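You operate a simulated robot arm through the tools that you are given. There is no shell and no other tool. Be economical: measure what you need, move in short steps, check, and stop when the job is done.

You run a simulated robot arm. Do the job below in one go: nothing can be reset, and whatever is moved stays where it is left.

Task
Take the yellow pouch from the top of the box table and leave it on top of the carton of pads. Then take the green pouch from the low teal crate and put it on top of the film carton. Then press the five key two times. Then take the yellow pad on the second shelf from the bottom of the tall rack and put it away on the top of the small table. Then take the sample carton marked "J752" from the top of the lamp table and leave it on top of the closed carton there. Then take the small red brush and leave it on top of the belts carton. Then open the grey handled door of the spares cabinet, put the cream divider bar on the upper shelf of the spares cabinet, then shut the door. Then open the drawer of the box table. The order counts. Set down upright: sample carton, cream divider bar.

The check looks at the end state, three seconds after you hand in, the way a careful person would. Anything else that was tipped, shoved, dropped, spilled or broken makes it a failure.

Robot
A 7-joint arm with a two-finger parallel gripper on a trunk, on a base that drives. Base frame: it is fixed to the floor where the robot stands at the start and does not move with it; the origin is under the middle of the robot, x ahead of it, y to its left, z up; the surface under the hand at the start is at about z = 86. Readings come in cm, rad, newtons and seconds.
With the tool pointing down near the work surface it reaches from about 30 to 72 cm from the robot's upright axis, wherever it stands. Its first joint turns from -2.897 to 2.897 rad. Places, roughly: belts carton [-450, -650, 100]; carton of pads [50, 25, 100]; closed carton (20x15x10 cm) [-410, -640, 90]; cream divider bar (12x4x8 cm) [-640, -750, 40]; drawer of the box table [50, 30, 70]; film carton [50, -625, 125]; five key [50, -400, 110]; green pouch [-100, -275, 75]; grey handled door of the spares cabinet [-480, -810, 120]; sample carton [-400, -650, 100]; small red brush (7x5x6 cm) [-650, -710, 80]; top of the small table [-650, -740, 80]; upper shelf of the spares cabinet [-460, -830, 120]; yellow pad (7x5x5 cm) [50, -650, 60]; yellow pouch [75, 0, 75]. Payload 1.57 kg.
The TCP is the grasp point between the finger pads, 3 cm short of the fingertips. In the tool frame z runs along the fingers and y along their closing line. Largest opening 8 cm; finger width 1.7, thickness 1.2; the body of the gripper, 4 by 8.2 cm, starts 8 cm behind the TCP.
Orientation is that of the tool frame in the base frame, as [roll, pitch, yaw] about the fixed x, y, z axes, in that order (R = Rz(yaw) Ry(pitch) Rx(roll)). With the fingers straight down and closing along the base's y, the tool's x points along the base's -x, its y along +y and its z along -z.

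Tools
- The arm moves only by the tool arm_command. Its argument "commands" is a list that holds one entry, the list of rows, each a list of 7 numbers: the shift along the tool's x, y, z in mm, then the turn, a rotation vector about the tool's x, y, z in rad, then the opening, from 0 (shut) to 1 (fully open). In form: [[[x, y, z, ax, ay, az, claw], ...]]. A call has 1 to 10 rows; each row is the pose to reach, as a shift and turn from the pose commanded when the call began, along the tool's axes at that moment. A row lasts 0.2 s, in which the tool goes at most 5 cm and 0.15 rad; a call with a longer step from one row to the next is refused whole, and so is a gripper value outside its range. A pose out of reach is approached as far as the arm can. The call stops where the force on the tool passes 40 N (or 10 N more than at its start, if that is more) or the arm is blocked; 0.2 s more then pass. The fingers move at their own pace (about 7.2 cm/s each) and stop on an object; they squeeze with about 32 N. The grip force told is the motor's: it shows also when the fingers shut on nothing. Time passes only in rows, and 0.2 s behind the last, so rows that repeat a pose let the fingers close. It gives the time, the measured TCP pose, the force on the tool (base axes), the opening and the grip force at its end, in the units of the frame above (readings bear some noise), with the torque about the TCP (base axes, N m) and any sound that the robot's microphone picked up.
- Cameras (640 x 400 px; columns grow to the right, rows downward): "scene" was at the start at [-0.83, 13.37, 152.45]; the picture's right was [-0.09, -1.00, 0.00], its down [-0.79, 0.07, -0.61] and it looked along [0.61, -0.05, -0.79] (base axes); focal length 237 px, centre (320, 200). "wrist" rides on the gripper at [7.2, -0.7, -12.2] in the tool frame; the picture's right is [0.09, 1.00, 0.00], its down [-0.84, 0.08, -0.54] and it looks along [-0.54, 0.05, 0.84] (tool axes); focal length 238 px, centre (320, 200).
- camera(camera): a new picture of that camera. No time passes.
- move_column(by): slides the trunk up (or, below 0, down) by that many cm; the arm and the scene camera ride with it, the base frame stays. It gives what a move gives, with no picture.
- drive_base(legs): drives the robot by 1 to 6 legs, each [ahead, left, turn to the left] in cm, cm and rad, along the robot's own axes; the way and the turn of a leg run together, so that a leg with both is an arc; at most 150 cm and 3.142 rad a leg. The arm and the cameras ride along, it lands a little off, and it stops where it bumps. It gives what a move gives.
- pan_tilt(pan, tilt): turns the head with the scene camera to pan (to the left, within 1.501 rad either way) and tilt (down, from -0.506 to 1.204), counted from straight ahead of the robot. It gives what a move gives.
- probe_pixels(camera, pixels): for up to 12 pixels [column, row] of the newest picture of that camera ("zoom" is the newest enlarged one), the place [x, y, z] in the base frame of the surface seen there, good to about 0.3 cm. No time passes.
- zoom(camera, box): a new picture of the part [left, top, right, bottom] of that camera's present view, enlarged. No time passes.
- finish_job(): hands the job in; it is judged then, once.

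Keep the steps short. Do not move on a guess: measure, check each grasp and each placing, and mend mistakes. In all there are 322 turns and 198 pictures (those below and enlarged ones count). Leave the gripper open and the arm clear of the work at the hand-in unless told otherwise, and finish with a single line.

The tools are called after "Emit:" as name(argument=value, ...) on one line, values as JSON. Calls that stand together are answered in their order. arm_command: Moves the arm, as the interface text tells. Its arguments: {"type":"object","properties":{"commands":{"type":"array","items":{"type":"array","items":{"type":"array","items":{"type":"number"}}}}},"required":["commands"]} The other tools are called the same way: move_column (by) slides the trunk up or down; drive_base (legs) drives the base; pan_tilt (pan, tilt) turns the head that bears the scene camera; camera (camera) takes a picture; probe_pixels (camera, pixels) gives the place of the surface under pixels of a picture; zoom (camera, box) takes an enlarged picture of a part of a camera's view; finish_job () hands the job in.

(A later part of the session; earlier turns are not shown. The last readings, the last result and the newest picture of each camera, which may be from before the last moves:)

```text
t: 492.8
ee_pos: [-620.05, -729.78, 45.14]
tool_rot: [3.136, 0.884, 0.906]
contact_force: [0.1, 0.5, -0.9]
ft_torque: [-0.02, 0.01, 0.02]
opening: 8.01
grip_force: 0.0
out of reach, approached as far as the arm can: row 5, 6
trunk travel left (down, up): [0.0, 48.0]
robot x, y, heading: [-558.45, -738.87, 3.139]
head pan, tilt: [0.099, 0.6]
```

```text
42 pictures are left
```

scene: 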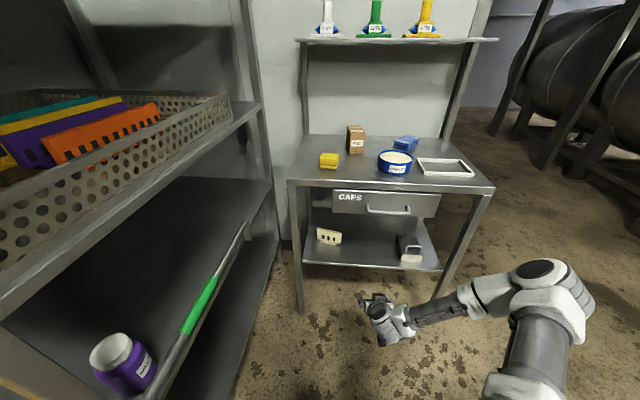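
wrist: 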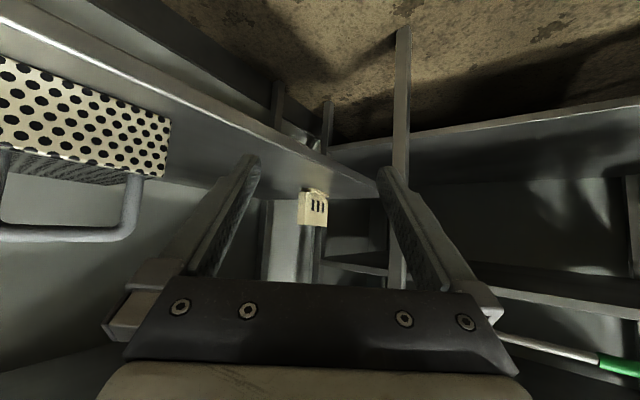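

I'll move the base along the hand's pointing direction (ahead 10, left 12.5), which carries the hand toward the bar.

Emit:
drive_base(legs=[[10, 12.5, 0]])

Emit:
camera(camera="wrist")

Emit:
probe_pixels(camera="wrist", pixels=[[290, 215], [300, 215], [330, 215], [310, 225], [320, 195], [286, 228], [335, 228]])

```text
t: 494.4
ee_pos: [-630.02, -742.2, 45.19]
tool_rot: [3.137, 0.881, 0.907]
contact_force: [0.0, 0.9, 0.0]
ft_torque: [-0.02, 0.0, 0.03]
opening: 8.0
grip_force: 0.1
trunk travel left (down, up): [0.0, 48.0]
robot x, y, heading: [-568.02, -750.93, 3.137]
head pan, tilt: [0.099, 0.6]
```

```text
41 pictures are left
```

wrist: 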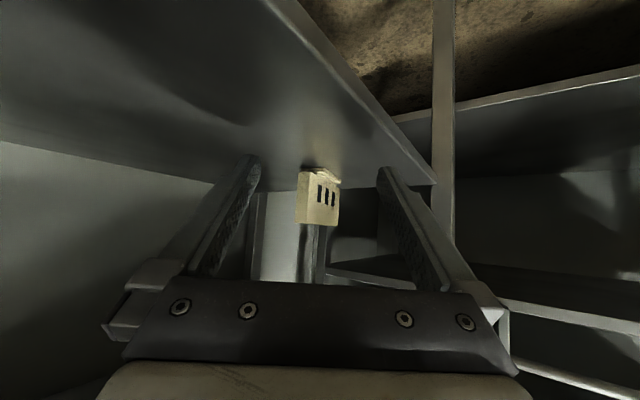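

```text
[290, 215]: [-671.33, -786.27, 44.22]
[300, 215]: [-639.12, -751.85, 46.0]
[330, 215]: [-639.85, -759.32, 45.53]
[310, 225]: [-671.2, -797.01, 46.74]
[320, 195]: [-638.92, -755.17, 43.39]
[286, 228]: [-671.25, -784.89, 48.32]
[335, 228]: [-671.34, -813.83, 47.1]
```

Aligned. I'll advance 16.5 cm.

Emit:
arm_command(commands=[[[-22, 0, 26, 0, 0, 0, 1], [-44, 0, 52, 0, 0, 0, 1], [-66, 0, 78, 0, 0, 0, 1], [-86, 0, 104, 0, 0, 0, 1], [-106, 0, 129, 0, 0, 0, 1], [-106, 0, 129, 0, 0, 0, 1]]])

Emit:
camera(camera="wrist")

```text
t: 495.8
ee_pos: [-639.13, -754.61, 46.46]
tool_rot: [3.13, 0.879, 0.889]
contact_force: [0.5, -0.6, 0.1]
ft_torque: [-0.04, 0.0, 0.0]
opening: 8.01
grip_force: 0.0
out of reach, approached as far as the arm can: row 4, 5, 6
trunk travel left (down, up): [0.0, 48.0]
robot x, y, heading: [-567.7, -751.17, 3.139]
head pan, tilt: [0.099, 0.6]
```

```text
40 pictures are left
```

wrist: 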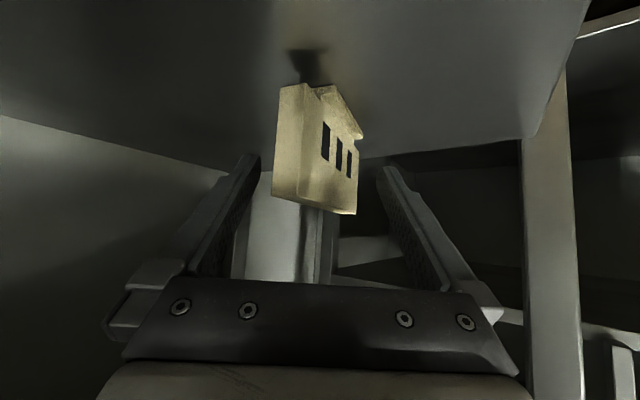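

The plate is inside; I want about 1 cm lower. I'll move the base 2.5 along the pointing direction to regain reach.

Emit:
drive_base(legs=[[1.6, 2.0, 0]])

Emit:
arm_command(commands=[[[8, 0, -10, 0, 0, 0, 1], [20, 0, -2, 0, 0, 0, 1], [22, 0, -3, 0, 0, 0, 1]]])

Emit:
camera(camera="wrist")

```text
t: 496.4
ee_pos: [-638.98, -754.51, 46.07]
tool_rot: [3.127, 0.877, 0.884]
contact_force: [-0.5, 0.3, 0.2]
ft_torque: [0.01, 0.01, 0.02]
opening: 8.01
grip_force: 0.1
trunk travel left (down, up): [0.0, 48.0]
robot x, y, heading: [-567.92, -751.38, 3.133]
head pan, tilt: [0.099, 0.6]
stopped in leg 1: the robot was blocked; the commanded pose is now the measured one
```

```text
t: 497.2
ee_pos: [-637.43, -753.45, 45.45]
tool_rot: [3.129, 0.876, 0.886]
contact_force: [-1.1, -0.8, -0.6]
ft_torque: [0.01, -0.03, 0.02]
opening: 7.99
grip_force: 0.0
out of reach, approached as far as the arm can: row 2, 3
trunk travel left (down, up): [0.0, 48.0]
robot x, y, heading: [-568.04, -751.31, 3.136]
head pan, tilt: [0.099, 0.6]
```

```text
39 pictures are left
```

wrist: 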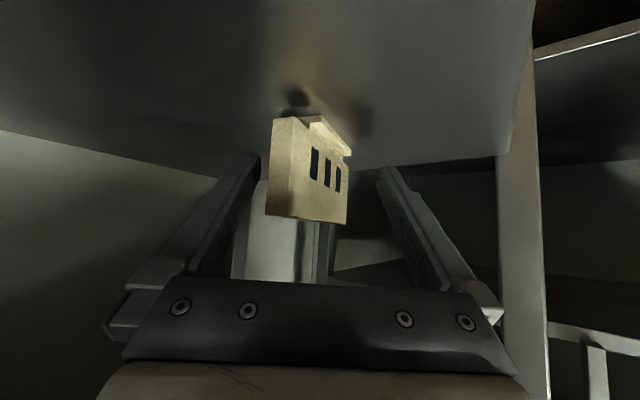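

Blocked again; I'll look at what is touching.

Emit:
camera(camera="scene")

```text
38 pictures are left
```

scene: 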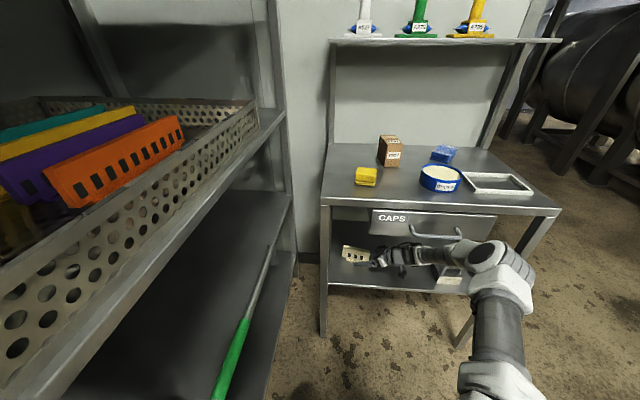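

The base is close to rack 92 on the left. I'll move 1 cm away from it and 3 cm ahead.

Emit:
drive_base(legs=[[0, -1, 0], [3, 0, 0]])

Emit:
probe_pixels(camera="wrist", pixels=[[270, 160], [295, 170], [345, 190], [295, 215], [345, 222], [270, 213]])

```text
t: 498.5
ee_pos: [-640.18, -752.27, 45.16]
tool_rot: [3.124, 0.875, 0.881]
contact_force: [0.3, -0.5, -0.1]
ft_torque: [0.0, -0.02, 0.01]
opening: 8.02
grip_force: 0.1
trunk travel left (down, up): [0.0, 48.0]
robot x, y, heading: [-571.01, -750.03, 3.135]
head pan, tilt: [0.099, 0.6]
```

```text
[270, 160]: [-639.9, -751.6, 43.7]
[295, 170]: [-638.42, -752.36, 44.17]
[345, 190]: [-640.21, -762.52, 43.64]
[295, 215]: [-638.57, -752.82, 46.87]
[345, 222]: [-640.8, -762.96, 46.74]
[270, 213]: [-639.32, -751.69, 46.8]
```

Emit:
arm_command(commands=[[[0, 14, 0, 0, 0, 0, 1], [-6, 14, 11, 0, 0, 0, 1], [-12, 14, 22, 0, 0, 0, 1], [-12, 14, 22, 0, 0, 0, 1]]])

Emit:
camera(camera="wrist")

```text
t: 499.5
ee_pos: [-640.46, -754.27, 45.05]
tool_rot: [3.121, 0.876, 0.871]
contact_force: [0.4, 0.4, 0.4]
ft_torque: [0.03, 0.0, -0.01]
opening: 8.0
grip_force: 0.2
out of reach, approached as far as the arm can: row 3, 4
trunk travel left (down, up): [0.0, 48.0]
robot x, y, heading: [-570.98, -750.24, 3.139]
head pan, tilt: [0.099, 0.6]
```

```text
37 pictures are left
```

wrist: 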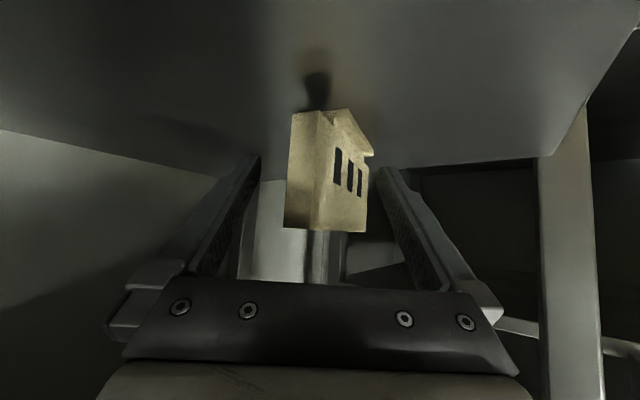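

About 5 cm of the plate is between the fingers. I'll close slowly.

Emit:
arm_command(commands=[[[0, 0, 0, 0, 0, 0, 0.8], [0, 0, 0, 0, 0, 0, 0.65], [0, 0, 0, 0, 0, 0, 0.5], [0, 0, 0, 0, 0, 0, 0.35], [0, 0, 0, 0, 0, 0, 0.2], [0, 0, 0, 0, 0, 0, 0], [0, 0, 0, 0, 0, 0, 0]]])

Emit:
camera(camera="wrist")

```text
t: 501.1
ee_pos: [-640.34, -754.59, 45.02]
tool_rot: [3.122, 0.875, 0.873]
contact_force: [0.3, 0.7, 2.8]
ft_torque: [0.1, 0.07, -0.06]
opening: 1.56
grip_force: 31.3
trunk travel left (down, up): [0.0, 48.0]
robot x, y, heading: [-571.12, -750.08, 3.134]
head pan, tilt: [0.099, 0.6]
```

```text
36 pictures are left
```

wrist: 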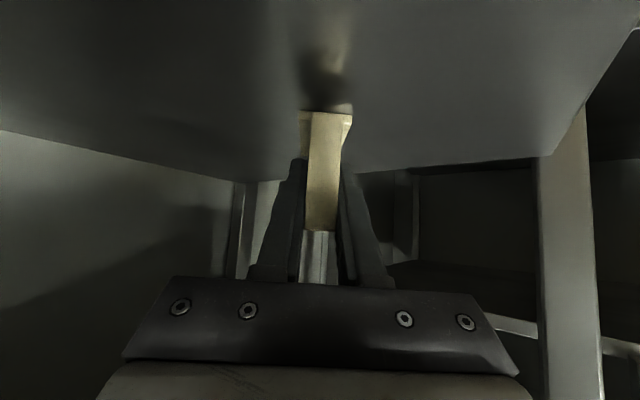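

Gripped at 1.56 cm and aligned with the hand. I'll lift 3 cm.

Emit:
arm_command(commands=[[[-8, 0, -6, 0, 0, 0, 0], [-16, 0, -13, 0, 0, 0, 0], [-23, 0, -19, 0, 0, 0, 0], [-23, 0, -19, 0, 0, 0, 0]]])

Emit:
camera(camera="wrist")

```text
t: 502.3
ee_pos: [-638.28, -755.44, 44.92]
tool_rot: [3.041, 0.848, 0.819]
contact_force: [-5.6, -3.5, 15.7]
ft_torque: [0.13, 0.41, 0.09]
opening: 1.54
grip_force: 31.4
trunk travel left (down, up): [0.0, 48.0]
robot x, y, heading: [-571.11, -750.28, 3.134]
head pan, tilt: [0.099, 0.6]
stopped in row 4: the arm was blocked; the commanded pose is now the measured one
```

```text
35 pictures are left
```

wrist: 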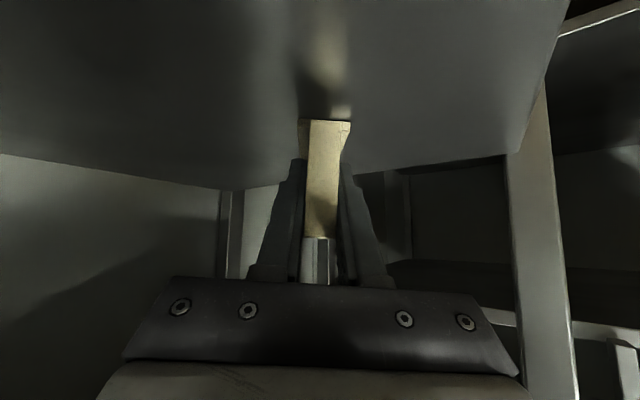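

The lift was blocked (the arm touches something above). I'll look at the arm from the head.

Emit:
zoom(camera="scene", box=[310, 180, 560, 340])

```text
2.50 times, centred on (435, 260) of scene
```

zoom: 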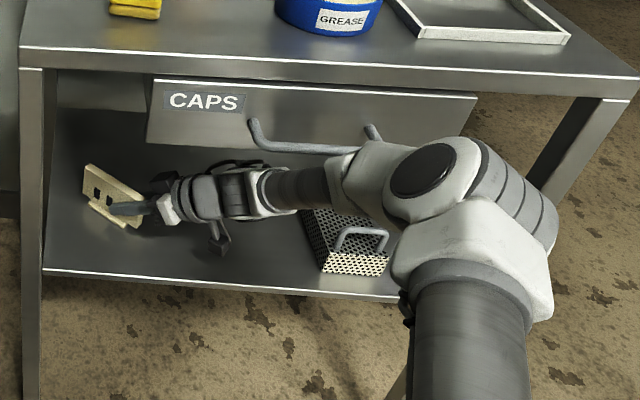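

The forearm is up against the drawer handle from below. I'll withdraw with the base along the hand axis instead of lifting.

Emit:
drive_base(legs=[[-5, -5, 0]])

Emit:
zoom(camera="scene", box=[310, 180, 560, 340])

```text
t: 503.3
ee_pos: [-633.72, -750.58, 45.47]
tool_rot: [3.064, 0.852, 0.84]
contact_force: [0.1, 0.0, -0.5]
ft_torque: [0.04, 0.0, 0.01]
opening: 1.56
grip_force: 31.1
trunk travel left (down, up): [0.0, 48.0]
robot x, y, heading: [-566.11, -745.67, 3.134]
head pan, tilt: [0.099, 0.6]
```

```text
2.50 times, centred on (435, 260) of scene
```

zoom: 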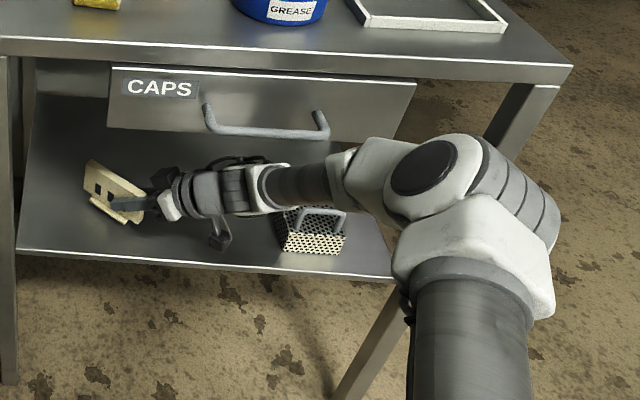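

Free now and the bar is held. I'll go straight back 16 cm out of the table.

Emit:
drive_base(legs=[[-16, 0, 0]])

Emit:
camera(camera="scene")

```text
t: 505.0
ee_pos: [-618.03, -750.64, 45.44]
tool_rot: [3.062, 0.851, 0.84]
contact_force: [0.8, 0.4, -0.9]
ft_torque: [0.04, -0.01, 0.0]
opening: 1.56
grip_force: 31.3
trunk travel left (down, up): [0.0, 48.0]
robot x, y, heading: [-550.62, -745.19, 3.141]
head pan, tilt: [0.099, 0.6]
```

```text
32 pictures are left
```

scene: 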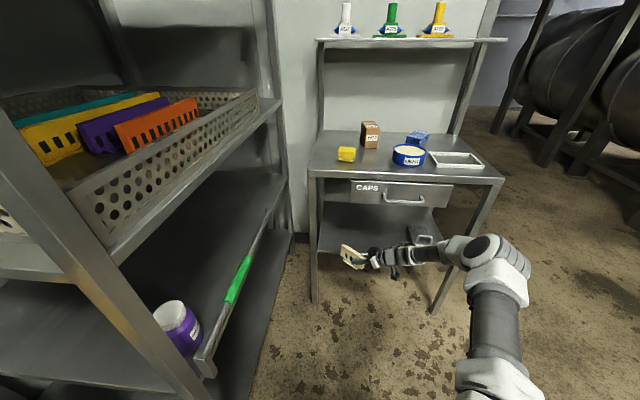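

The bar is out, everything else in place. I'll back up more and raise the trunk.

Emit:
drive_base(legs=[[-22, -8, 0]])

Emit:
move_column(by=45)

```text
t: 507.0
ee_pos: [-595.94, -743.09, 45.43]
tool_rot: [3.064, 0.852, 0.84]
contact_force: [0.6, 0.1, -1.0]
ft_torque: [0.04, -0.03, -0.01]
opening: 1.58
grip_force: 30.9
trunk travel left (down, up): [0.0, 48.0]
robot x, y, heading: [-528.24, -737.89, 3.134]
head pan, tilt: [0.099, 0.6]
```

```text
refused: 45 is not a number from -40 to 40
```

Emit:
move_column(by=40)

```text
t: 510.9
ee_pos: [-595.97, -743.18, 85.38]
tool_rot: [3.063, 0.85, 0.84]
contact_force: [-0.2, 0.1, -1.2]
ft_torque: [0.03, -0.02, 0.01]
opening: 1.58
grip_force: 31.2
trunk travel left (down, up): [-40.0, 8.0]
robot x, y, heading: [-528.3, -738.15, 3.138]
head pan, tilt: [0.099, 0.6]
```

Emit:
arm_command(commands=[[[-30, 6, -34, 0, 0, 0, 0], [-60, 12, -67, 0, 0, 0, 0], [-91, 18, -101, 0, 0, 0, 0], [-121, 24, -135, 0, 0, 0, 0], [-151, 30, -168, 0, 0, 0, 0], [-182, 36, -202, 0, 0, 0, 0], [-212, 42, -236, 0, 0, 0, 0], [-242, 48, -270, 0, 0, 0, 0], [-272, 54, -303, 0, 0, 0, 0], [-303, 60, -337, 0, 0, 0, 0]]])

```text
t: 513.1
ee_pos: [-589.76, -741.13, 130.75]
tool_rot: [3.063, 0.849, 0.838]
contact_force: [0.9, -0.5, -2.1]
ft_torque: [0.05, -0.01, 0.0]
opening: 1.55
grip_force: 31.2
trunk travel left (down, up): [-40.0, 8.0]
robot x, y, heading: [-528.3, -738.06, 3.134]
head pan, tilt: [0.099, 0.6]
```

Emit:
arm_command(commands=[[[9, 9, -10, 0.098, -0.004, 0.079, 0], [18, 18, -21, 0.197, -0.007, 0.158, 0], [27, 27, -31, 0.296, -0.011, 0.237, 0], [36, 35, -41, 0.394, -0.015, 0.317, 0], [45, 44, -51, 0.493, -0.019, 0.396, 0], [54, 53, -62, 0.591, -0.022, 0.475, 0], [63, 62, -72, 0.69, -0.026, 0.554, 0], [63, 62, -72, 0.69, -0.026, 0.554, 0]]])

Emit:
camera(camera="wrist")

```text
t: 514.8
ee_pos: [-578.95, -735.3, 129.72]
tool_rot: [2.843, 0.808, -0.218]
contact_force: [0.1, -0.3, -0.2]
ft_torque: [0.03, -0.05, -0.02]
opening: 1.56
grip_force: 31.4
trunk travel left (down, up): [-40.0, 8.0]
robot x, y, heading: [-528.11, -737.55, 3.135]
head pan, tilt: [0.099, 0.6]
stopped in row 8: the arm was blocked; the commanded pose is now the measured one
```

```text
31 pictures are left
```

wrist: 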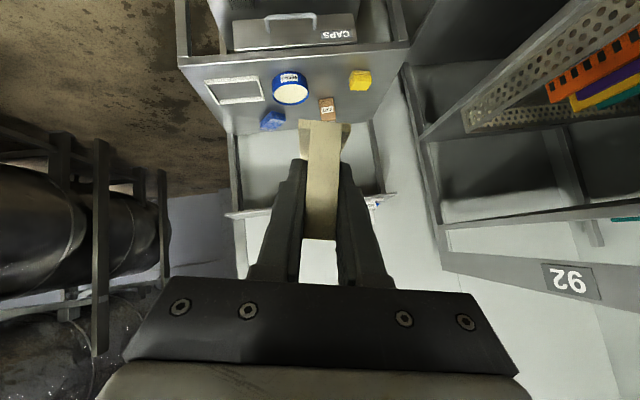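

Held firmly (self-fold limit reached, I'll correct the orientation later). Now to the cabinet: back up and north, then turn left.

Emit:
drive_base(legs=[[-68, -38, 0], [0, 0, 1.578]])

Emit:
pan_tilt(pan=-0.2, tilt=0.4)

Emit:
camera(camera="scene")

```text
t: 524.8
ee_pos: [-463.82, -751.55, 129.68]
tool_rot: [2.843, 0.809, 1.314]
contact_force: [-0.5, -0.7, -0.8]
ft_torque: [0.07, 0.05, 0.0]
opening: 1.51
grip_force: 31.1
trunk travel left (down, up): [-40.0, 8.0]
robot x, y, heading: [-459.6, -700.95, -1.61]
head pan, tilt: [0.099, 0.6]
```

```text
t: 525.6
ee_pos: [-463.84, -751.64, 129.6]
tool_rot: [2.841, 0.808, 1.313]
contact_force: [-0.8, 0.7, -1.7]
ft_torque: [0.0, 0.0, 0.02]
opening: 1.55
grip_force: 31.2
trunk travel left (down, up): [-40.0, 8.0]
robot x, y, heading: [-459.7, -700.99, -1.61]
head pan, tilt: [-0.201, 0.4]
```

```text
30 pictures are left
```

scene: 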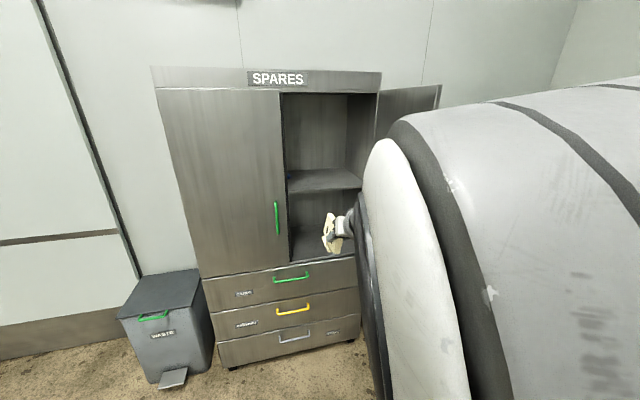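

I'll extend the arm a little and correct the hand's orientation so that the bar is upright again.

Emit:
arm_command(commands=[[[-30, -12, 19, 0, 0, 0, 0], [-60, -24, 38, 0.045, -0.009, -0.028, 0], [-90, -37, 57, 0.09, -0.018, -0.055, 0], [-118, -48, 77, 0.135, -0.027, -0.083, 0], [-118, -48, 77, 0.18, -0.036, -0.11, 0], [-118, -48, 77, 0.18, -0.036, -0.11, 0]]])

Emit:
camera(camera="wrist")

```text
t: 527.0
ee_pos: [-469.75, -764.95, 132.36]
tool_rot: [3.134, 0.86, 1.47]
contact_force: [-0.7, -0.8, -0.5]
ft_torque: [0.04, 0.02, -0.03]
opening: 1.56
grip_force: 31.0
trunk travel left (down, up): [-40.0, 8.0]
robot x, y, heading: [-459.14, -701.22, -1.612]
head pan, tilt: [-0.201, 0.4]
```

```text
29 pictures are left
```

wrist: 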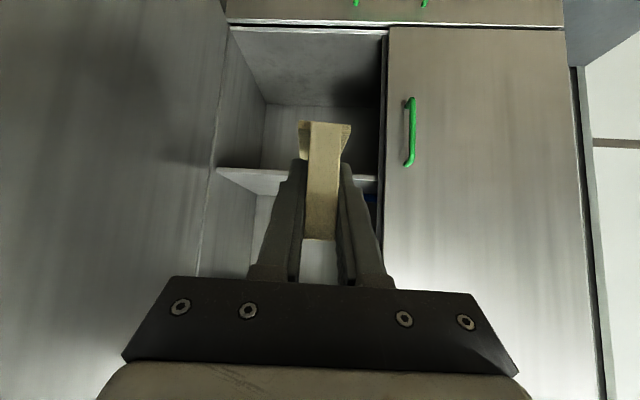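

Emit:
probe_pixels(camera="wrist", pixels=[[260, 178], [230, 172], [371, 205], [372, 180], [365, 182], [285, 182], [225, 120], [325, 130], [320, 225]])

```text
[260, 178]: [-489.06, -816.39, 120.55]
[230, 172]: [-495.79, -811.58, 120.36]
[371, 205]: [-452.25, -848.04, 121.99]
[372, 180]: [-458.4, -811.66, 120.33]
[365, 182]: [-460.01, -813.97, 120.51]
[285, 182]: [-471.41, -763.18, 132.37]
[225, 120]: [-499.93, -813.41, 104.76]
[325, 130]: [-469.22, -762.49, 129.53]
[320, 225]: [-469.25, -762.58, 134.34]
```

Shelf z=120.5; bar bottom is 5 cm below the TCP. I'll shift the hand 8 cm west, then drive in.

Emit:
arm_command(commands=[[[-2, -27, 2, 0, 0, 0, 0], [-4, -54, 4, 0, 0, 0, 0], [-5, -80, 6, 0, 0, 0, 0], [-5, -80, 6, 0, 0, 0, 0]]])

Emit:
drive_base(legs=[[0, 0, 0.041], [34, 3, 0]])

Emit:
camera(camera="scene")

```text
t: 528.0
ee_pos: [-477.91, -764.87, 132.1]
tool_rot: [3.136, 0.859, 1.465]
contact_force: [0.5, 0.9, -1.1]
ft_torque: [0.01, -0.04, 0.01]
opening: 1.54
grip_force: 31.0
trunk travel left (down, up): [-40.0, 8.0]
robot x, y, heading: [-459.69, -700.9, -1.614]
head pan, tilt: [-0.201, 0.4]
```

```text
t: 531.2
ee_pos: [-472.22, -799.55, 132.07]
tool_rot: [3.136, 0.861, 1.506]
contact_force: [-0.7, -0.3, -0.7]
ft_torque: [0.01, -0.04, 0.01]
opening: 1.56
grip_force: 31.4
trunk travel left (down, up): [-40.0, 8.0]
robot x, y, heading: [-456.58, -734.94, -1.566]
head pan, tilt: [-0.201, 0.4]
```

```text
28 pictures are left
```

scene: 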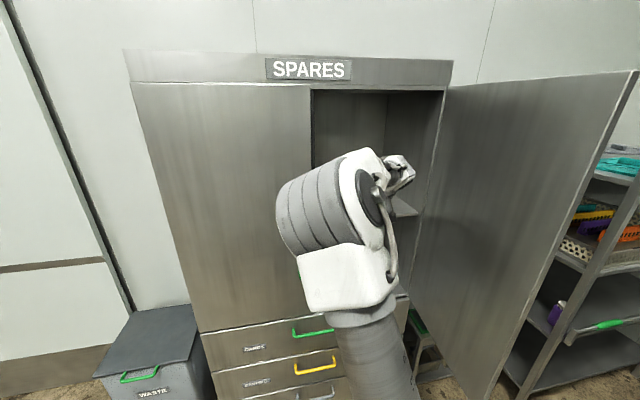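

Good pose. I'll drive 5 more ahead, then reach in with the arm.

Emit:
drive_base(legs=[[5, 0, 0]])

Emit:
arm_command(commands=[[[-20, -2, 23, 0, 0, 0, 0], [-40, -4, 46, 0, 0, 0, 0], [-60, -6, 70, 0, 0, 0, 0], [-82, -8, 95, 0, 0, 0, 0], [-82, -8, 95, 0, 0, 0, 0]]])

Emit:
camera(camera="wrist")

```text
t: 532.2
ee_pos: [-472.32, -804.57, 132.11]
tool_rot: [3.135, 0.859, 1.506]
contact_force: [-0.2, -0.1, -0.9]
ft_torque: [0.02, 0.0, -0.04]
opening: 1.57
grip_force: 31.2
trunk travel left (down, up): [-40.0, 8.0]
robot x, y, heading: [-456.5, -739.86, -1.575]
head pan, tilt: [-0.201, 0.4]
```

```text
t: 533.4
ee_pos: [-473.69, -817.25, 132.15]
tool_rot: [3.134, 0.859, 1.504]
contact_force: [-0.3, 0.2, -0.9]
ft_torque: [0.01, -0.03, 0.02]
opening: 1.55
grip_force: 30.7
trunk travel left (down, up): [-40.0, 8.0]
robot x, y, heading: [-456.64, -739.87, -1.576]
head pan, tilt: [-0.201, 0.4]
```

```text
27 pictures are left
```

wrist: 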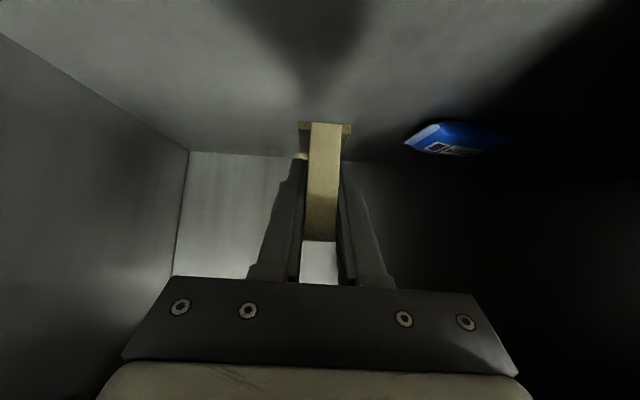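

Well above the shelf and clear of the blue pouch. I'll lower 6 cm.

Emit:
arm_command(commands=[[[15, 0, 13, 0, -0.016, 0, 0], [30, 0, 26, 0, -0.016, 0, 0], [40, 0, 34, 0, -0.016, 0, 0], [46, 0, 40, 0, -0.016, 0, 0], [46, 0, 40, 0, -0.016, 0, 0]]])

Emit:
camera(camera="wrist")

```text
t: 534.6
ee_pos: [-473.98, -817.08, 126.05]
tool_rot: [3.135, 0.876, 1.507]
contact_force: [1.0, -0.1, -0.6]
ft_torque: [0.03, -0.03, 0.0]
opening: 1.54
grip_force: 30.8
trunk travel left (down, up): [-40.0, 8.0]
robot x, y, heading: [-456.56, -739.72, -1.571]
head pan, tilt: [-0.201, 0.4]
```

```text
26 pictures are left
```

wrist: 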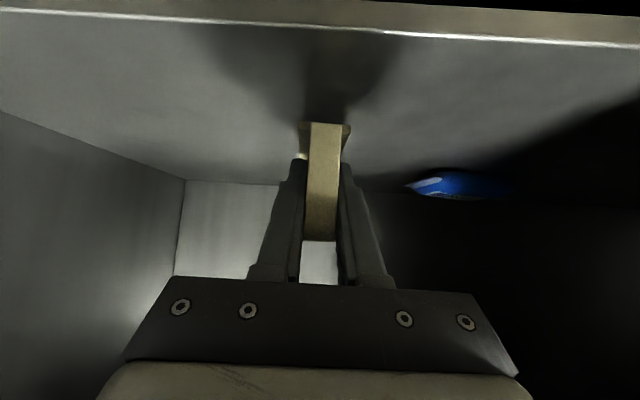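

A little lower, in 1–2 mm steps, until contact.

Emit:
arm_command(commands=[[[2, 0, 1.7, 0, 0, 0, 0], [4, 0, 3.3, 0, 0, 0, 0], [5.3, 0, 4.5, 0, 0, 0, 0], [6.5, 0, 5.4, 0, 0, 0, 0], [6.5, 0, 5.4, 0, 0, 0, 0]]])

```text
t: 535.8
ee_pos: [-473.88, -816.92, 125.26]
tool_rot: [3.134, 0.876, 1.505]
contact_force: [-0.4, 0.9, -1.3]
ft_torque: [0.03, 0.0, 0.01]
opening: 1.57
grip_force: 30.6
trunk travel left (down, up): [-40.0, 8.0]
robot x, y, heading: [-456.56, -740.22, -1.572]
head pan, tilt: [-0.201, 0.4]
```

Emit:
arm_command(commands=[[[1.5, 0, 1.3, 0, 0, 0, 0], [3, 0, 2.6, 0, 0, 0, 0], [4.6, 0, 3.9, 0, 0, 0, 0], [6.1, 0, 5.2, 0, 0, 0, 0], [6.1, 0, 5.2, 0, 0, 0, 0]]])

Emit:
camera(camera="wrist")

```text
t: 537.0
ee_pos: [-473.94, -816.91, 124.68]
tool_rot: [3.135, 0.878, 1.508]
contact_force: [0.3, -2.1, 10.6]
ft_torque: [0.01, -0.04, -0.01]
opening: 1.54
grip_force: 31.6
trunk travel left (down, up): [-40.0, 8.0]
robot x, y, heading: [-456.1, -739.7, -1.567]
head pan, tilt: [-0.201, 0.4]
```

```text
25 pictures are left
```

wrist: 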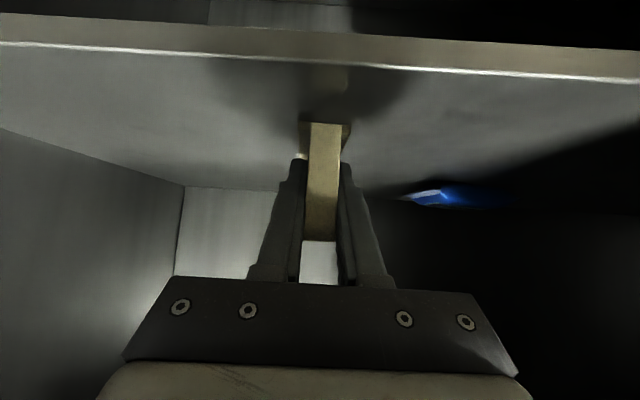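

Contact (10.6 N). I'll release gently and retract along the finger axis.

Emit:
arm_command(commands=[[[0, 0, 0, 0, 0, 0, 0.3], [0, 0, 0, 0, 0, 0, 0.5], [0, 0, 0, 0, 0, 0, 0.5], [0, 0, -25, 0, 0, 0, 0.5], [0, 0, -50, 0, 0, 0, 0.5], [0, 0, -80, 0, 0, 0, 0.5], [10, 0, -120, 0, 0, 0, 0.5], [20, 0, -160, 0, 0, 0, 0.5]]])

Emit:
camera(camera="wrist")

```text
t: 538.8
ee_pos: [-472.87, -803.34, 132.82]
tool_rot: [3.135, 0.877, 1.506]
contact_force: [0.5, 0.2, -0.6]
ft_torque: [0.0, -0.01, -0.01]
opening: 3.99
grip_force: 0.1
trunk travel left (down, up): [-40.0, 8.0]
robot x, y, heading: [-456.89, -739.96, -1.571]
head pan, tilt: [-0.201, 0.4]
```

```text
24 pictures are left
```

wrist: 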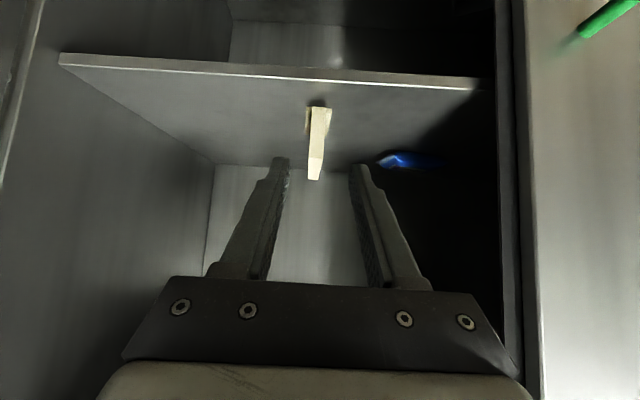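

The bar stands upright on the upper shelf. Next, shut the door. I'll back out 38 cm and pull the hand in.

Emit:
drive_base(legs=[[-37, 0, 0]])

Emit:
arm_command(commands=[[[24, 0, -29, 0, 0, 0, 0.3], [48, 0, -58, 0, 0, 0, 0], [72, 0, -86, 0, 0, 0, 0], [96, 0, -115, 0, 0, 0, 0], [96, 0, -115, 0, 0, 0, 0]]])

```text
t: 541.8
ee_pos: [-472.78, -766.22, 132.88]
tool_rot: [3.135, 0.877, 1.506]
contact_force: [-0.1, 0.0, -0.4]
ft_torque: [0.02, -0.02, 0.02]
opening: 4.0
grip_force: 0.0
trunk travel left (down, up): [-40.0, 8.0]
robot x, y, heading: [-456.55, -702.67, -1.57]
head pan, tilt: [-0.201, 0.4]
```

```text
t: 543.0
ee_pos: [-472.02, -751.19, 132.74]
tool_rot: [3.131, 0.876, 1.505]
contact_force: [-0.7, 0.5, -0.2]
ft_torque: [0.02, -0.01, 0.02]
opening: 0.0
grip_force: 21.9
trunk travel left (down, up): [-40.0, 8.0]
robot x, y, heading: [-456.38, -702.5, -1.57]
head pan, tilt: [-0.201, 0.4]
```

Emit:
drive_base(legs=[[0, -62, 0], [22, 0, 0]])

Emit:
pan_tilt(pan=0.15, tilt=0.45)

Emit:
camera(camera="scene")

```text
t: 549.8
ee_pos: [-533.87, -773.94, 132.77]
tool_rot: [3.133, 0.875, 1.521]
contact_force: [0.6, 0.1, 0.9]
ft_torque: [-0.02, 0.03, 0.0]
opening: 0.0
grip_force: 21.8
trunk travel left (down, up): [-40.0, 8.0]
robot x, y, heading: [-519.13, -724.87, -1.555]
head pan, tilt: [-0.201, 0.4]
```

```text
t: 550.7
ee_pos: [-533.91, -773.95, 132.78]
tool_rot: [3.132, 0.875, 1.52]
contact_force: [0.4, -0.1, -0.1]
ft_torque: [-0.03, 0.02, 0.0]
opening: 0.0
grip_force: 20.6
trunk travel left (down, up): [-40.0, 8.0]
robot x, y, heading: [-519.06, -724.96, -1.559]
head pan, tilt: [0.15, 0.45]
```

```text
23 pictures are left
```

scene: 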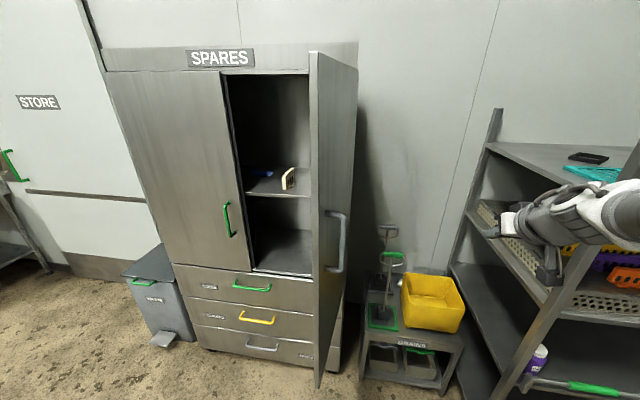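

The bar is upright on the shelf. I'll sweep left with the base so that the hand pushes the door's outside (handle).

Emit:
drive_base(legs=[[0, 46, 0]])

Emit:
camera(camera="scene")

```text
t: 554.6
ee_pos: [-488.02, -773.32, 132.74]
tool_rot: [3.135, 0.875, 1.514]
contact_force: [0.2, -0.1, 0.5]
ft_torque: [0.01, 0.0, 0.0]
opening: 0.0
grip_force: 21.6
trunk travel left (down, up): [-40.0, 8.0]
robot x, y, heading: [-473.27, -724.04, -1.563]
head pan, tilt: [0.15, 0.45]
```

```text
22 pictures are left
```

scene: 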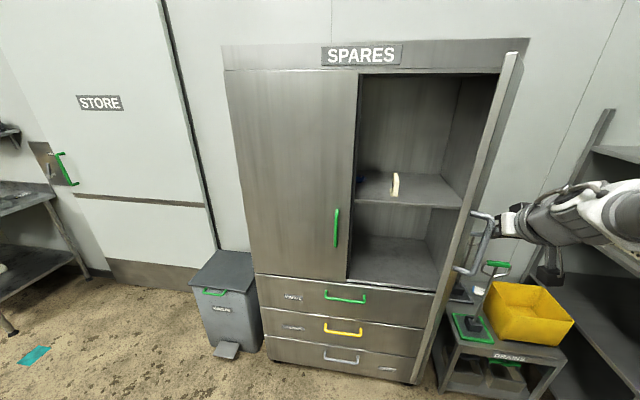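

The door has started swinging. Another 14 cm left.

Emit:
drive_base(legs=[[0, 14, 0]])

Emit:
camera(camera="scene")

```text
t: 556.4
ee_pos: [-473.79, -773.06, 132.81]
tool_rot: [3.134, 0.876, 1.515]
contact_force: [0.4, 0.1, -0.7]
ft_torque: [0.0, 0.02, 0.03]
opening: 0.0
grip_force: 21.3
trunk travel left (down, up): [-40.0, 8.0]
robot x, y, heading: [-458.69, -724.4, -1.562]
head pan, tilt: [0.15, 0.45]
```

```text
21 pictures are left
```

scene: 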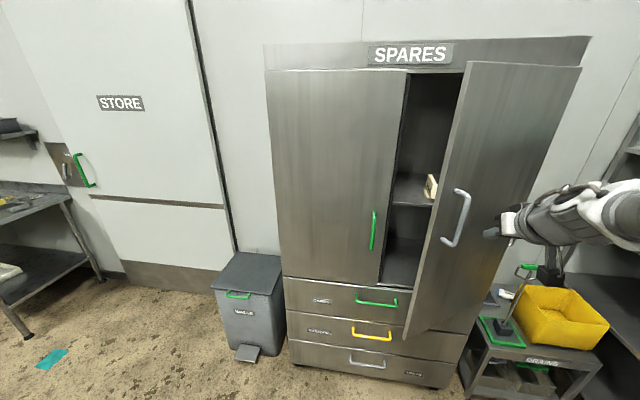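

Nearly there. I'll push forward with the base.

Emit:
drive_base(legs=[[14, 4, 0]])

Emit:
camera(camera="scene")

```text
t: 557.9
ee_pos: [-469.81, -787.13, 132.77]
tool_rot: [3.134, 0.876, 1.513]
contact_force: [0.3, -0.6, -0.3]
ft_torque: [-0.01, 0.02, 0.0]
opening: 0.02
grip_force: 21.4
trunk travel left (down, up): [-40.0, 8.0]
robot x, y, heading: [-454.38, -737.85, -1.564]
head pan, tilt: [0.15, 0.45]
```

```text
20 pictures are left
```

scene: 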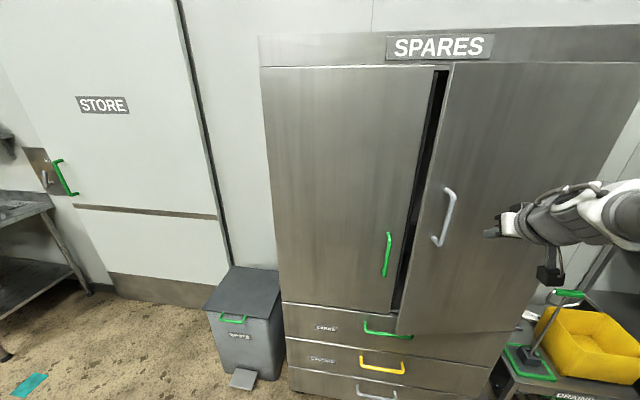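

Almost closed. I'll push the last stretch slowly with the arm.

Emit:
arm_command(commands=[[[-12, 0, 14, 0, 0, 0, 0], [-24, 0, 28, 0, 0, 0, 0], [-35, 0, 42, 0, 0, 0, 0], [-47, 0, 56, 0, 0, 0, 0], [-59, 0, 70, 0, 0, 0, 0], [-71, 0, 84, 0, 0, 0, 0], [-82, 0, 98, 0, 0, 0, 0], [-94, 0, 112, 0, 0, 0, 0], [-104, 0, 124, 0, 0, 0, 0], [-110, 0, 132, 0, 0, 0, 0]]])

Emit:
camera(camera="scene")

```text
t: 560.1
ee_pos: [-470.71, -804.37, 132.9]
tool_rot: [3.135, 0.877, 1.511]
contact_force: [0.0, -0.2, 0.1]
ft_torque: [-0.01, 0.04, 0.03]
opening: 0.0
grip_force: 21.7
trunk travel left (down, up): [-40.0, 8.0]
robot x, y, heading: [-454.8, -738.48, -1.564]
head pan, tilt: [0.15, 0.45]
```

```text
19 pictures are left
```

scene: 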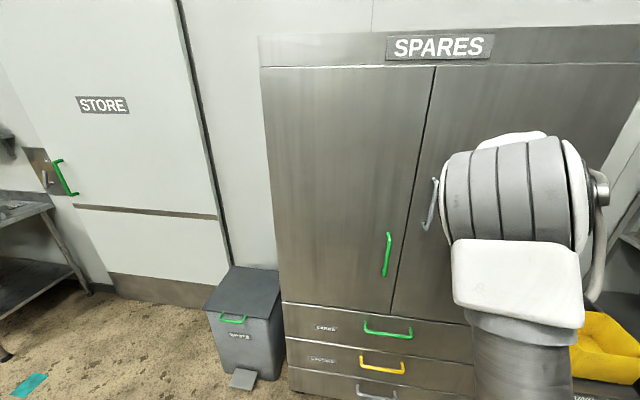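

Looks closed. A small further push to confirm firm contact.

Emit:
arm_command(commands=[[[-3, 0, 4, 0, 0, 0, 0], [-6, 0, 8, 0, 0, 0, 0], [-9, 0, 11, 0, 0, 0, 0], [-11, 0, 13, 0, 0, 0, 0]]])

Emit:
zoom(camera="scene", box=[360, 40, 500, 320])

Emit:
probe_pixels(camera="scene", pixels=[[436, 110], [426, 110], [440, 85], [550, 85], [420, 250], [405, 280], [398, 280]])

```text
t: 560.9
ee_pos: [-470.69, -804.84, 132.8]
tool_rot: [3.132, 0.867, 1.512]
contact_force: [5.8, 23.8, 5.3]
ft_torque: [0.13, -0.21, 0.19]
opening: 0.01
grip_force: 21.3
trunk travel left (down, up): [-40.0, 8.0]
robot x, y, heading: [-454.74, -738.02, -1.564]
head pan, tilt: [0.15, 0.45]
stopped in row 3: the force on the tool passed its limit at 45 N (the readings are from after the stop); the commanded pose is now the measured one
```

```text
1.43 times, centred on (430, 180) of scene
```

zoom: 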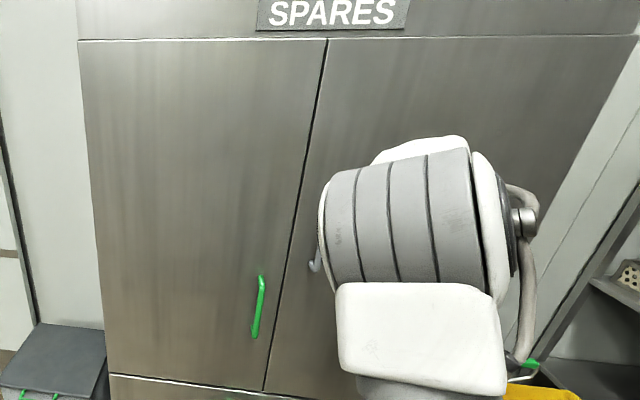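

```text
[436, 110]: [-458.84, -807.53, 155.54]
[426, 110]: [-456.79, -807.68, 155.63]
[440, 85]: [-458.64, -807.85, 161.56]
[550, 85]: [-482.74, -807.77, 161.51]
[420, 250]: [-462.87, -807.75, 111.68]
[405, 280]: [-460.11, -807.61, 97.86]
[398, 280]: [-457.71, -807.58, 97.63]
```

The door is shut (both leaves at y=−807.7). Finally the box-table drawer. I'll retract the arm and head back.

Emit:
arm_command(commands=[[[24, 0, -29, 0, 0, 0, 0], [48, 0, -58, 0, 0, 0, 0.5], [72, 0, -86, 0, 0, 0, 1], [90, 0, -108, 0, 0, 0, 1], [90, 0, -108, 0, 0, 0, 1]]])

Emit:
drive_base(legs=[[-12, 0, 0], [0, 0, 1.564], [100, 0, 0], [100, 0, 0]])

```text
t: 562.1
ee_pos: [-470.14, -791.33, 132.66]
tool_rot: [3.133, 0.866, 1.512]
contact_force: [0.0, -0.3, 1.1]
ft_torque: [-0.01, 0.0, 0.02]
opening: 8.01
grip_force: 0.0
trunk travel left (down, up): [-40.0, 8.0]
robot x, y, heading: [-454.63, -738.35, -1.565]
head pan, tilt: [0.15, 0.45]
```

```text
t: 581.5
ee_pos: [-202.89, -747.66, 132.59]
tool_rot: [3.132, 0.866, 3.045]
contact_force: [-0.9, 0.1, -0.3]
ft_torque: [0.0, 0.03, -0.01]
opening: 7.98
grip_force: 0.0
trunk travel left (down, up): [-40.0, 8.0]
robot x, y, heading: [-255.62, -730.25, -0.03]
head pan, tilt: [0.15, 0.45]
```

Emit:
drive_base(legs=[[0, 0, 0.03], [106, 0, 0], [107, 0, 0], [0, 0, 1.571], [100, 0, 0]])

```text
t: 607.5
ee_pos: [-27.76, -576.63, 132.72]
tool_rot: [3.133, 0.868, -1.637]
contact_force: [0.0, -0.5, -0.8]
ft_torque: [0.0, 0.02, 0.01]
opening: 8.0
grip_force: 0.1
trunk travel left (down, up): [-40.0, 8.0]
robot x, y, heading: [-43.31, -629.79, 1.57]
head pan, tilt: [0.15, 0.45]
```

Emit:
drive_base(legs=[[130, 0, 0], [130, 0, 0], [100, 0, 0]])

```text
t: 630.8
ee_pos: [-24.81, -219.19, 132.63]
tool_rot: [3.133, 0.868, -1.661]
contact_force: [-0.3, 0.5, 0.9]
ft_torque: [0.04, 0.02, -0.01]
opening: 7.99
grip_force: 0.1
trunk travel left (down, up): [-40.0, 8.0]
robot x, y, heading: [-42.02, -272.03, 1.546]
head pan, tilt: [0.15, 0.45]
```

Emit:
drive_base(legs=[[0, 0, 0.026], [140, 0, 0], [140, 0, 0], [0, 0, -1.571]])

Emit:
pan_tilt(pan=0.2, tilt=0.7)

Emit:
camera(camera="scene")

```text
t: 654.4
ee_pos: [7.68, -7.61, 132.65]
tool_rot: [3.131, 0.868, 3.114]
contact_force: [0.0, -0.5, -0.3]
ft_torque: [-0.03, 0.02, 0.01]
opening: 7.98
grip_force: 0.1
trunk travel left (down, up): [-40.0, 8.0]
robot x, y, heading: [-46.14, 6.19, 0.035]
head pan, tilt: [0.15, 0.45]
```

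```text
t: 655.1
ee_pos: [7.42, -7.57, 132.68]
tool_rot: [3.133, 0.868, 3.114]
contact_force: [0.2, -0.6, 0.6]
ft_torque: [0.0, 0.01, 0.01]
opening: 8.01
grip_force: 0.1
trunk travel left (down, up): [-40.0, 8.0]
robot x, y, heading: [-46.38, 6.21, 0.037]
head pan, tilt: [0.201, 0.7]
```

```text
17 pictures are left
```

scene: 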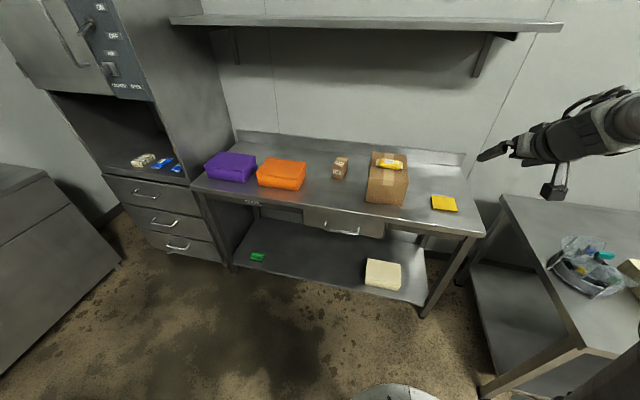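

Emit:
probe_pixels(camera="scene", pixels=[[342, 231], [330, 229], [355, 230], [342, 224], [310, 220], [380, 228], [325, 226], [358, 232], [342, 210], [342, 238]])

Emit:
zoom(camera="scene", box=[290, 190, 400, 260])

```text
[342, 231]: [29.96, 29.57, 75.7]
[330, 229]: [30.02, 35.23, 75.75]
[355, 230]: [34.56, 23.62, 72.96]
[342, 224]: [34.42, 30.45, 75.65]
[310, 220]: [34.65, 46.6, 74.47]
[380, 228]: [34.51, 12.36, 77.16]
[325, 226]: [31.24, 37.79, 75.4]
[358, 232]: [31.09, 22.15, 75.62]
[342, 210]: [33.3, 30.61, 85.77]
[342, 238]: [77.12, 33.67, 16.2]
```

```text
5.71 times, centred on (345, 225) of scene
```

zoom: 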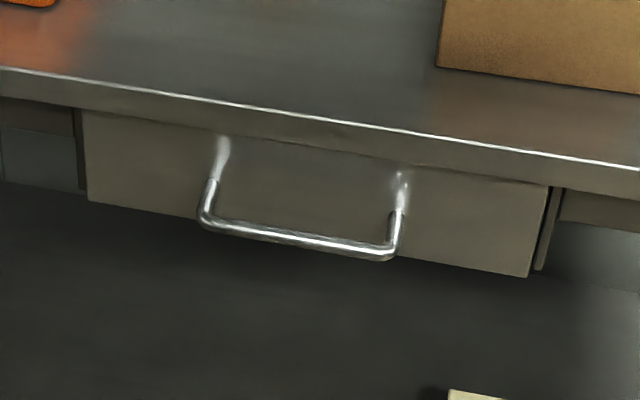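

Handle bar: along y from 22 to 38 at x=30, z=75.7; the drawer front is at x=34.6. I'll roll the hand by −90° so that the fingers close across the bar.

Emit:
arm_command(commands=[[[0, 0, 0, 0, 0, -0.148, 0.6], [0, 0, 0, 0, 0, -0.296, 0.6], [0, 0, 0, 0, 0, -0.444, 0.6], [0, 0, 0, 0, 0, -0.592, 0.6], [0, 0, 0, 0, 0, -0.74, 0.6], [0, 0, 0, 0, 0, -0.888, 0.6], [0, 0, 0, 0, 0, -1.036, 0.6], [0, 0, 0, 0, 0, -1.184, 0.6], [0, 0, 0, 0, 0, -1.332, 0.6], [0, 0, 0, 0, 0, -1.48, 0.6]]])

```text
t: 657.3
ee_pos: [7.64, -7.63, 132.75]
tool_rot: [-2.277, 0.074, -1.647]
contact_force: [0.1, -0.9, -0.3]
ft_torque: [0.01, -0.03, 0.0]
opening: 4.79
grip_force: 0.2
trunk travel left (down, up): [-40.0, 8.0]
robot x, y, heading: [-46.04, 6.34, 0.035]
head pan, tilt: [0.201, 0.7]
```

Emit:
move_column(by=-38)

Emit:
drive_base(legs=[[0, 0, -0.035], [0, 39, 0]])

```text
t: 661.0
ee_pos: [7.72, -7.58, 94.63]
tool_rot: [-2.278, 0.075, -1.65]
contact_force: [0.4, 0.2, -0.5]
ft_torque: [-0.02, -0.02, -0.02]
opening: 4.83
grip_force: 0.1
trunk travel left (down, up): [-2.0, 46.0]
robot x, y, heading: [-45.91, 6.36, 0.038]
head pan, tilt: [0.201, 0.7]
```

```text
t: 664.9
ee_pos: [7.0, 30.22, 94.66]
tool_rot: [-2.278, 0.075, -1.679]
contact_force: [-0.1, 0.0, 0.8]
ft_torque: [-0.02, -0.02, 0.0]
opening: 4.81
grip_force: 0.0
trunk travel left (down, up): [-2.0, 46.0]
robot x, y, heading: [-46.2, 45.39, 0.01]
head pan, tilt: [0.201, 0.7]
```

Emit:
arm_command(commands=[[[3, 29, 25, 0, -0.012, -0.043, 0.6], [6, 59, 50, 0, -0.024, -0.086, 0.6], [9, 88, 75, 0, -0.035, -0.128, 0.6], [9, 88, 75, 0, -0.035, -0.128, 0.6]]])

Emit:
drive_base(legs=[[12, 0, -0.01]])

Emit:
camera(camera="wrist")

```text
t: 665.9
ee_pos: [6.79, 30.48, 83.0]
tool_rot: [-2.273, 0.0, -1.568]
contact_force: [-0.2, 0.0, -0.1]
ft_torque: [0.04, 0.0, 0.0]
opening: 4.77
grip_force: 0.0
trunk travel left (down, up): [-2.0, 46.0]
robot x, y, heading: [-46.5, 45.56, 0.008]
head pan, tilt: [0.201, 0.7]
```

```text
t: 667.3
ee_pos: [18.74, 30.03, 83.14]
tool_rot: [-2.274, 0.0, -1.577]
contact_force: [-0.1, 0.4, -0.4]
ft_torque: [-0.02, 0.02, 0.03]
opening: 4.79
grip_force: 0.0
trunk travel left (down, up): [-2.0, 46.0]
robot x, y, heading: [-34.44, 45.75, 0.001]
head pan, tilt: [0.201, 0.7]
```

```text
15 pictures are left
```

wrist: 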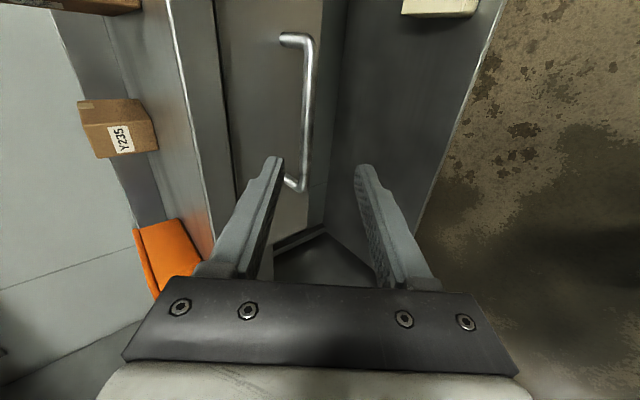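

Emit:
probe_pixels(camera="wrist", pixels=[[310, 70], [306, 120], [302, 165], [288, 150], [230, 150]])

```text
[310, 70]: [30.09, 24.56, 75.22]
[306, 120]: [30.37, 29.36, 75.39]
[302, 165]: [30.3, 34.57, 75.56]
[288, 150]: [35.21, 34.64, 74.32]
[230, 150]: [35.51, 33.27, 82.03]
```

Emit:
arm_command(commands=[[[0, -10, 20, 0, 0, 0, 0.6], [0, -19, 45, 0, 0, 0, 0.6], [0, -19, 75, 0, 0, 0, 0.6], [0, -19, 105, 0, 0, 0, 0.6], [0, -19, 126, 0, 0, 0, 0.6], [0, -19, 126, 0, 0, 0, 0.6]]])

Emit:
camera(camera="wrist")

```text
t: 668.7
ee_pos: [29.55, 29.94, 76.45]
tool_rot: [-2.272, 0.0, -1.579]
contact_force: [0.0, -0.2, -0.1]
ft_torque: [0.02, -0.02, 0.0]
opening: 4.81
grip_force: 0.1
trunk travel left (down, up): [-2.0, 46.0]
robot x, y, heading: [-34.16, 45.37, -0.001]
head pan, tilt: [0.201, 0.7]
```

```text
14 pictures are left
```

wrist: 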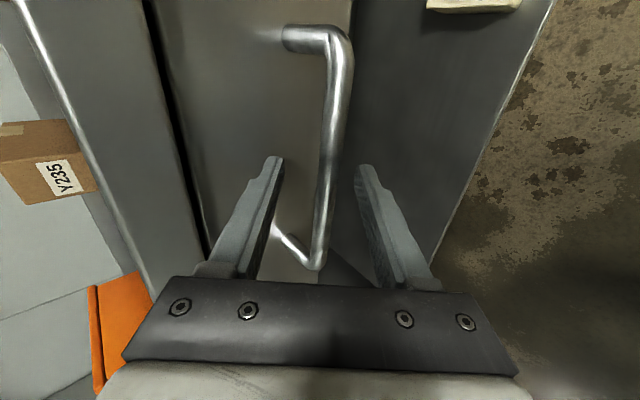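

The bar is between the fingers. I'll close.

Emit:
arm_command(commands=[[[0, 0, 0, 0, 0, 0, 0.3], [0, 0, 0, 0, 0, 0, 0], [0, 0, 0, 0, 0, 0, 0], [0, 0, 0, 0, 0, 0, 0]]])

```text
t: 669.7
ee_pos: [29.32, 29.88, 76.05]
tool_rot: [-2.281, 0.0, -1.578]
contact_force: [-22.7, 3.6, -17.0]
ft_torque: [-0.42, 0.48, 0.16]
opening: 1.36
grip_force: 30.9
trunk travel left (down, up): [-2.0, 46.0]
robot x, y, heading: [-33.96, 45.66, 0.0]
head pan, tilt: [0.201, 0.7]
```

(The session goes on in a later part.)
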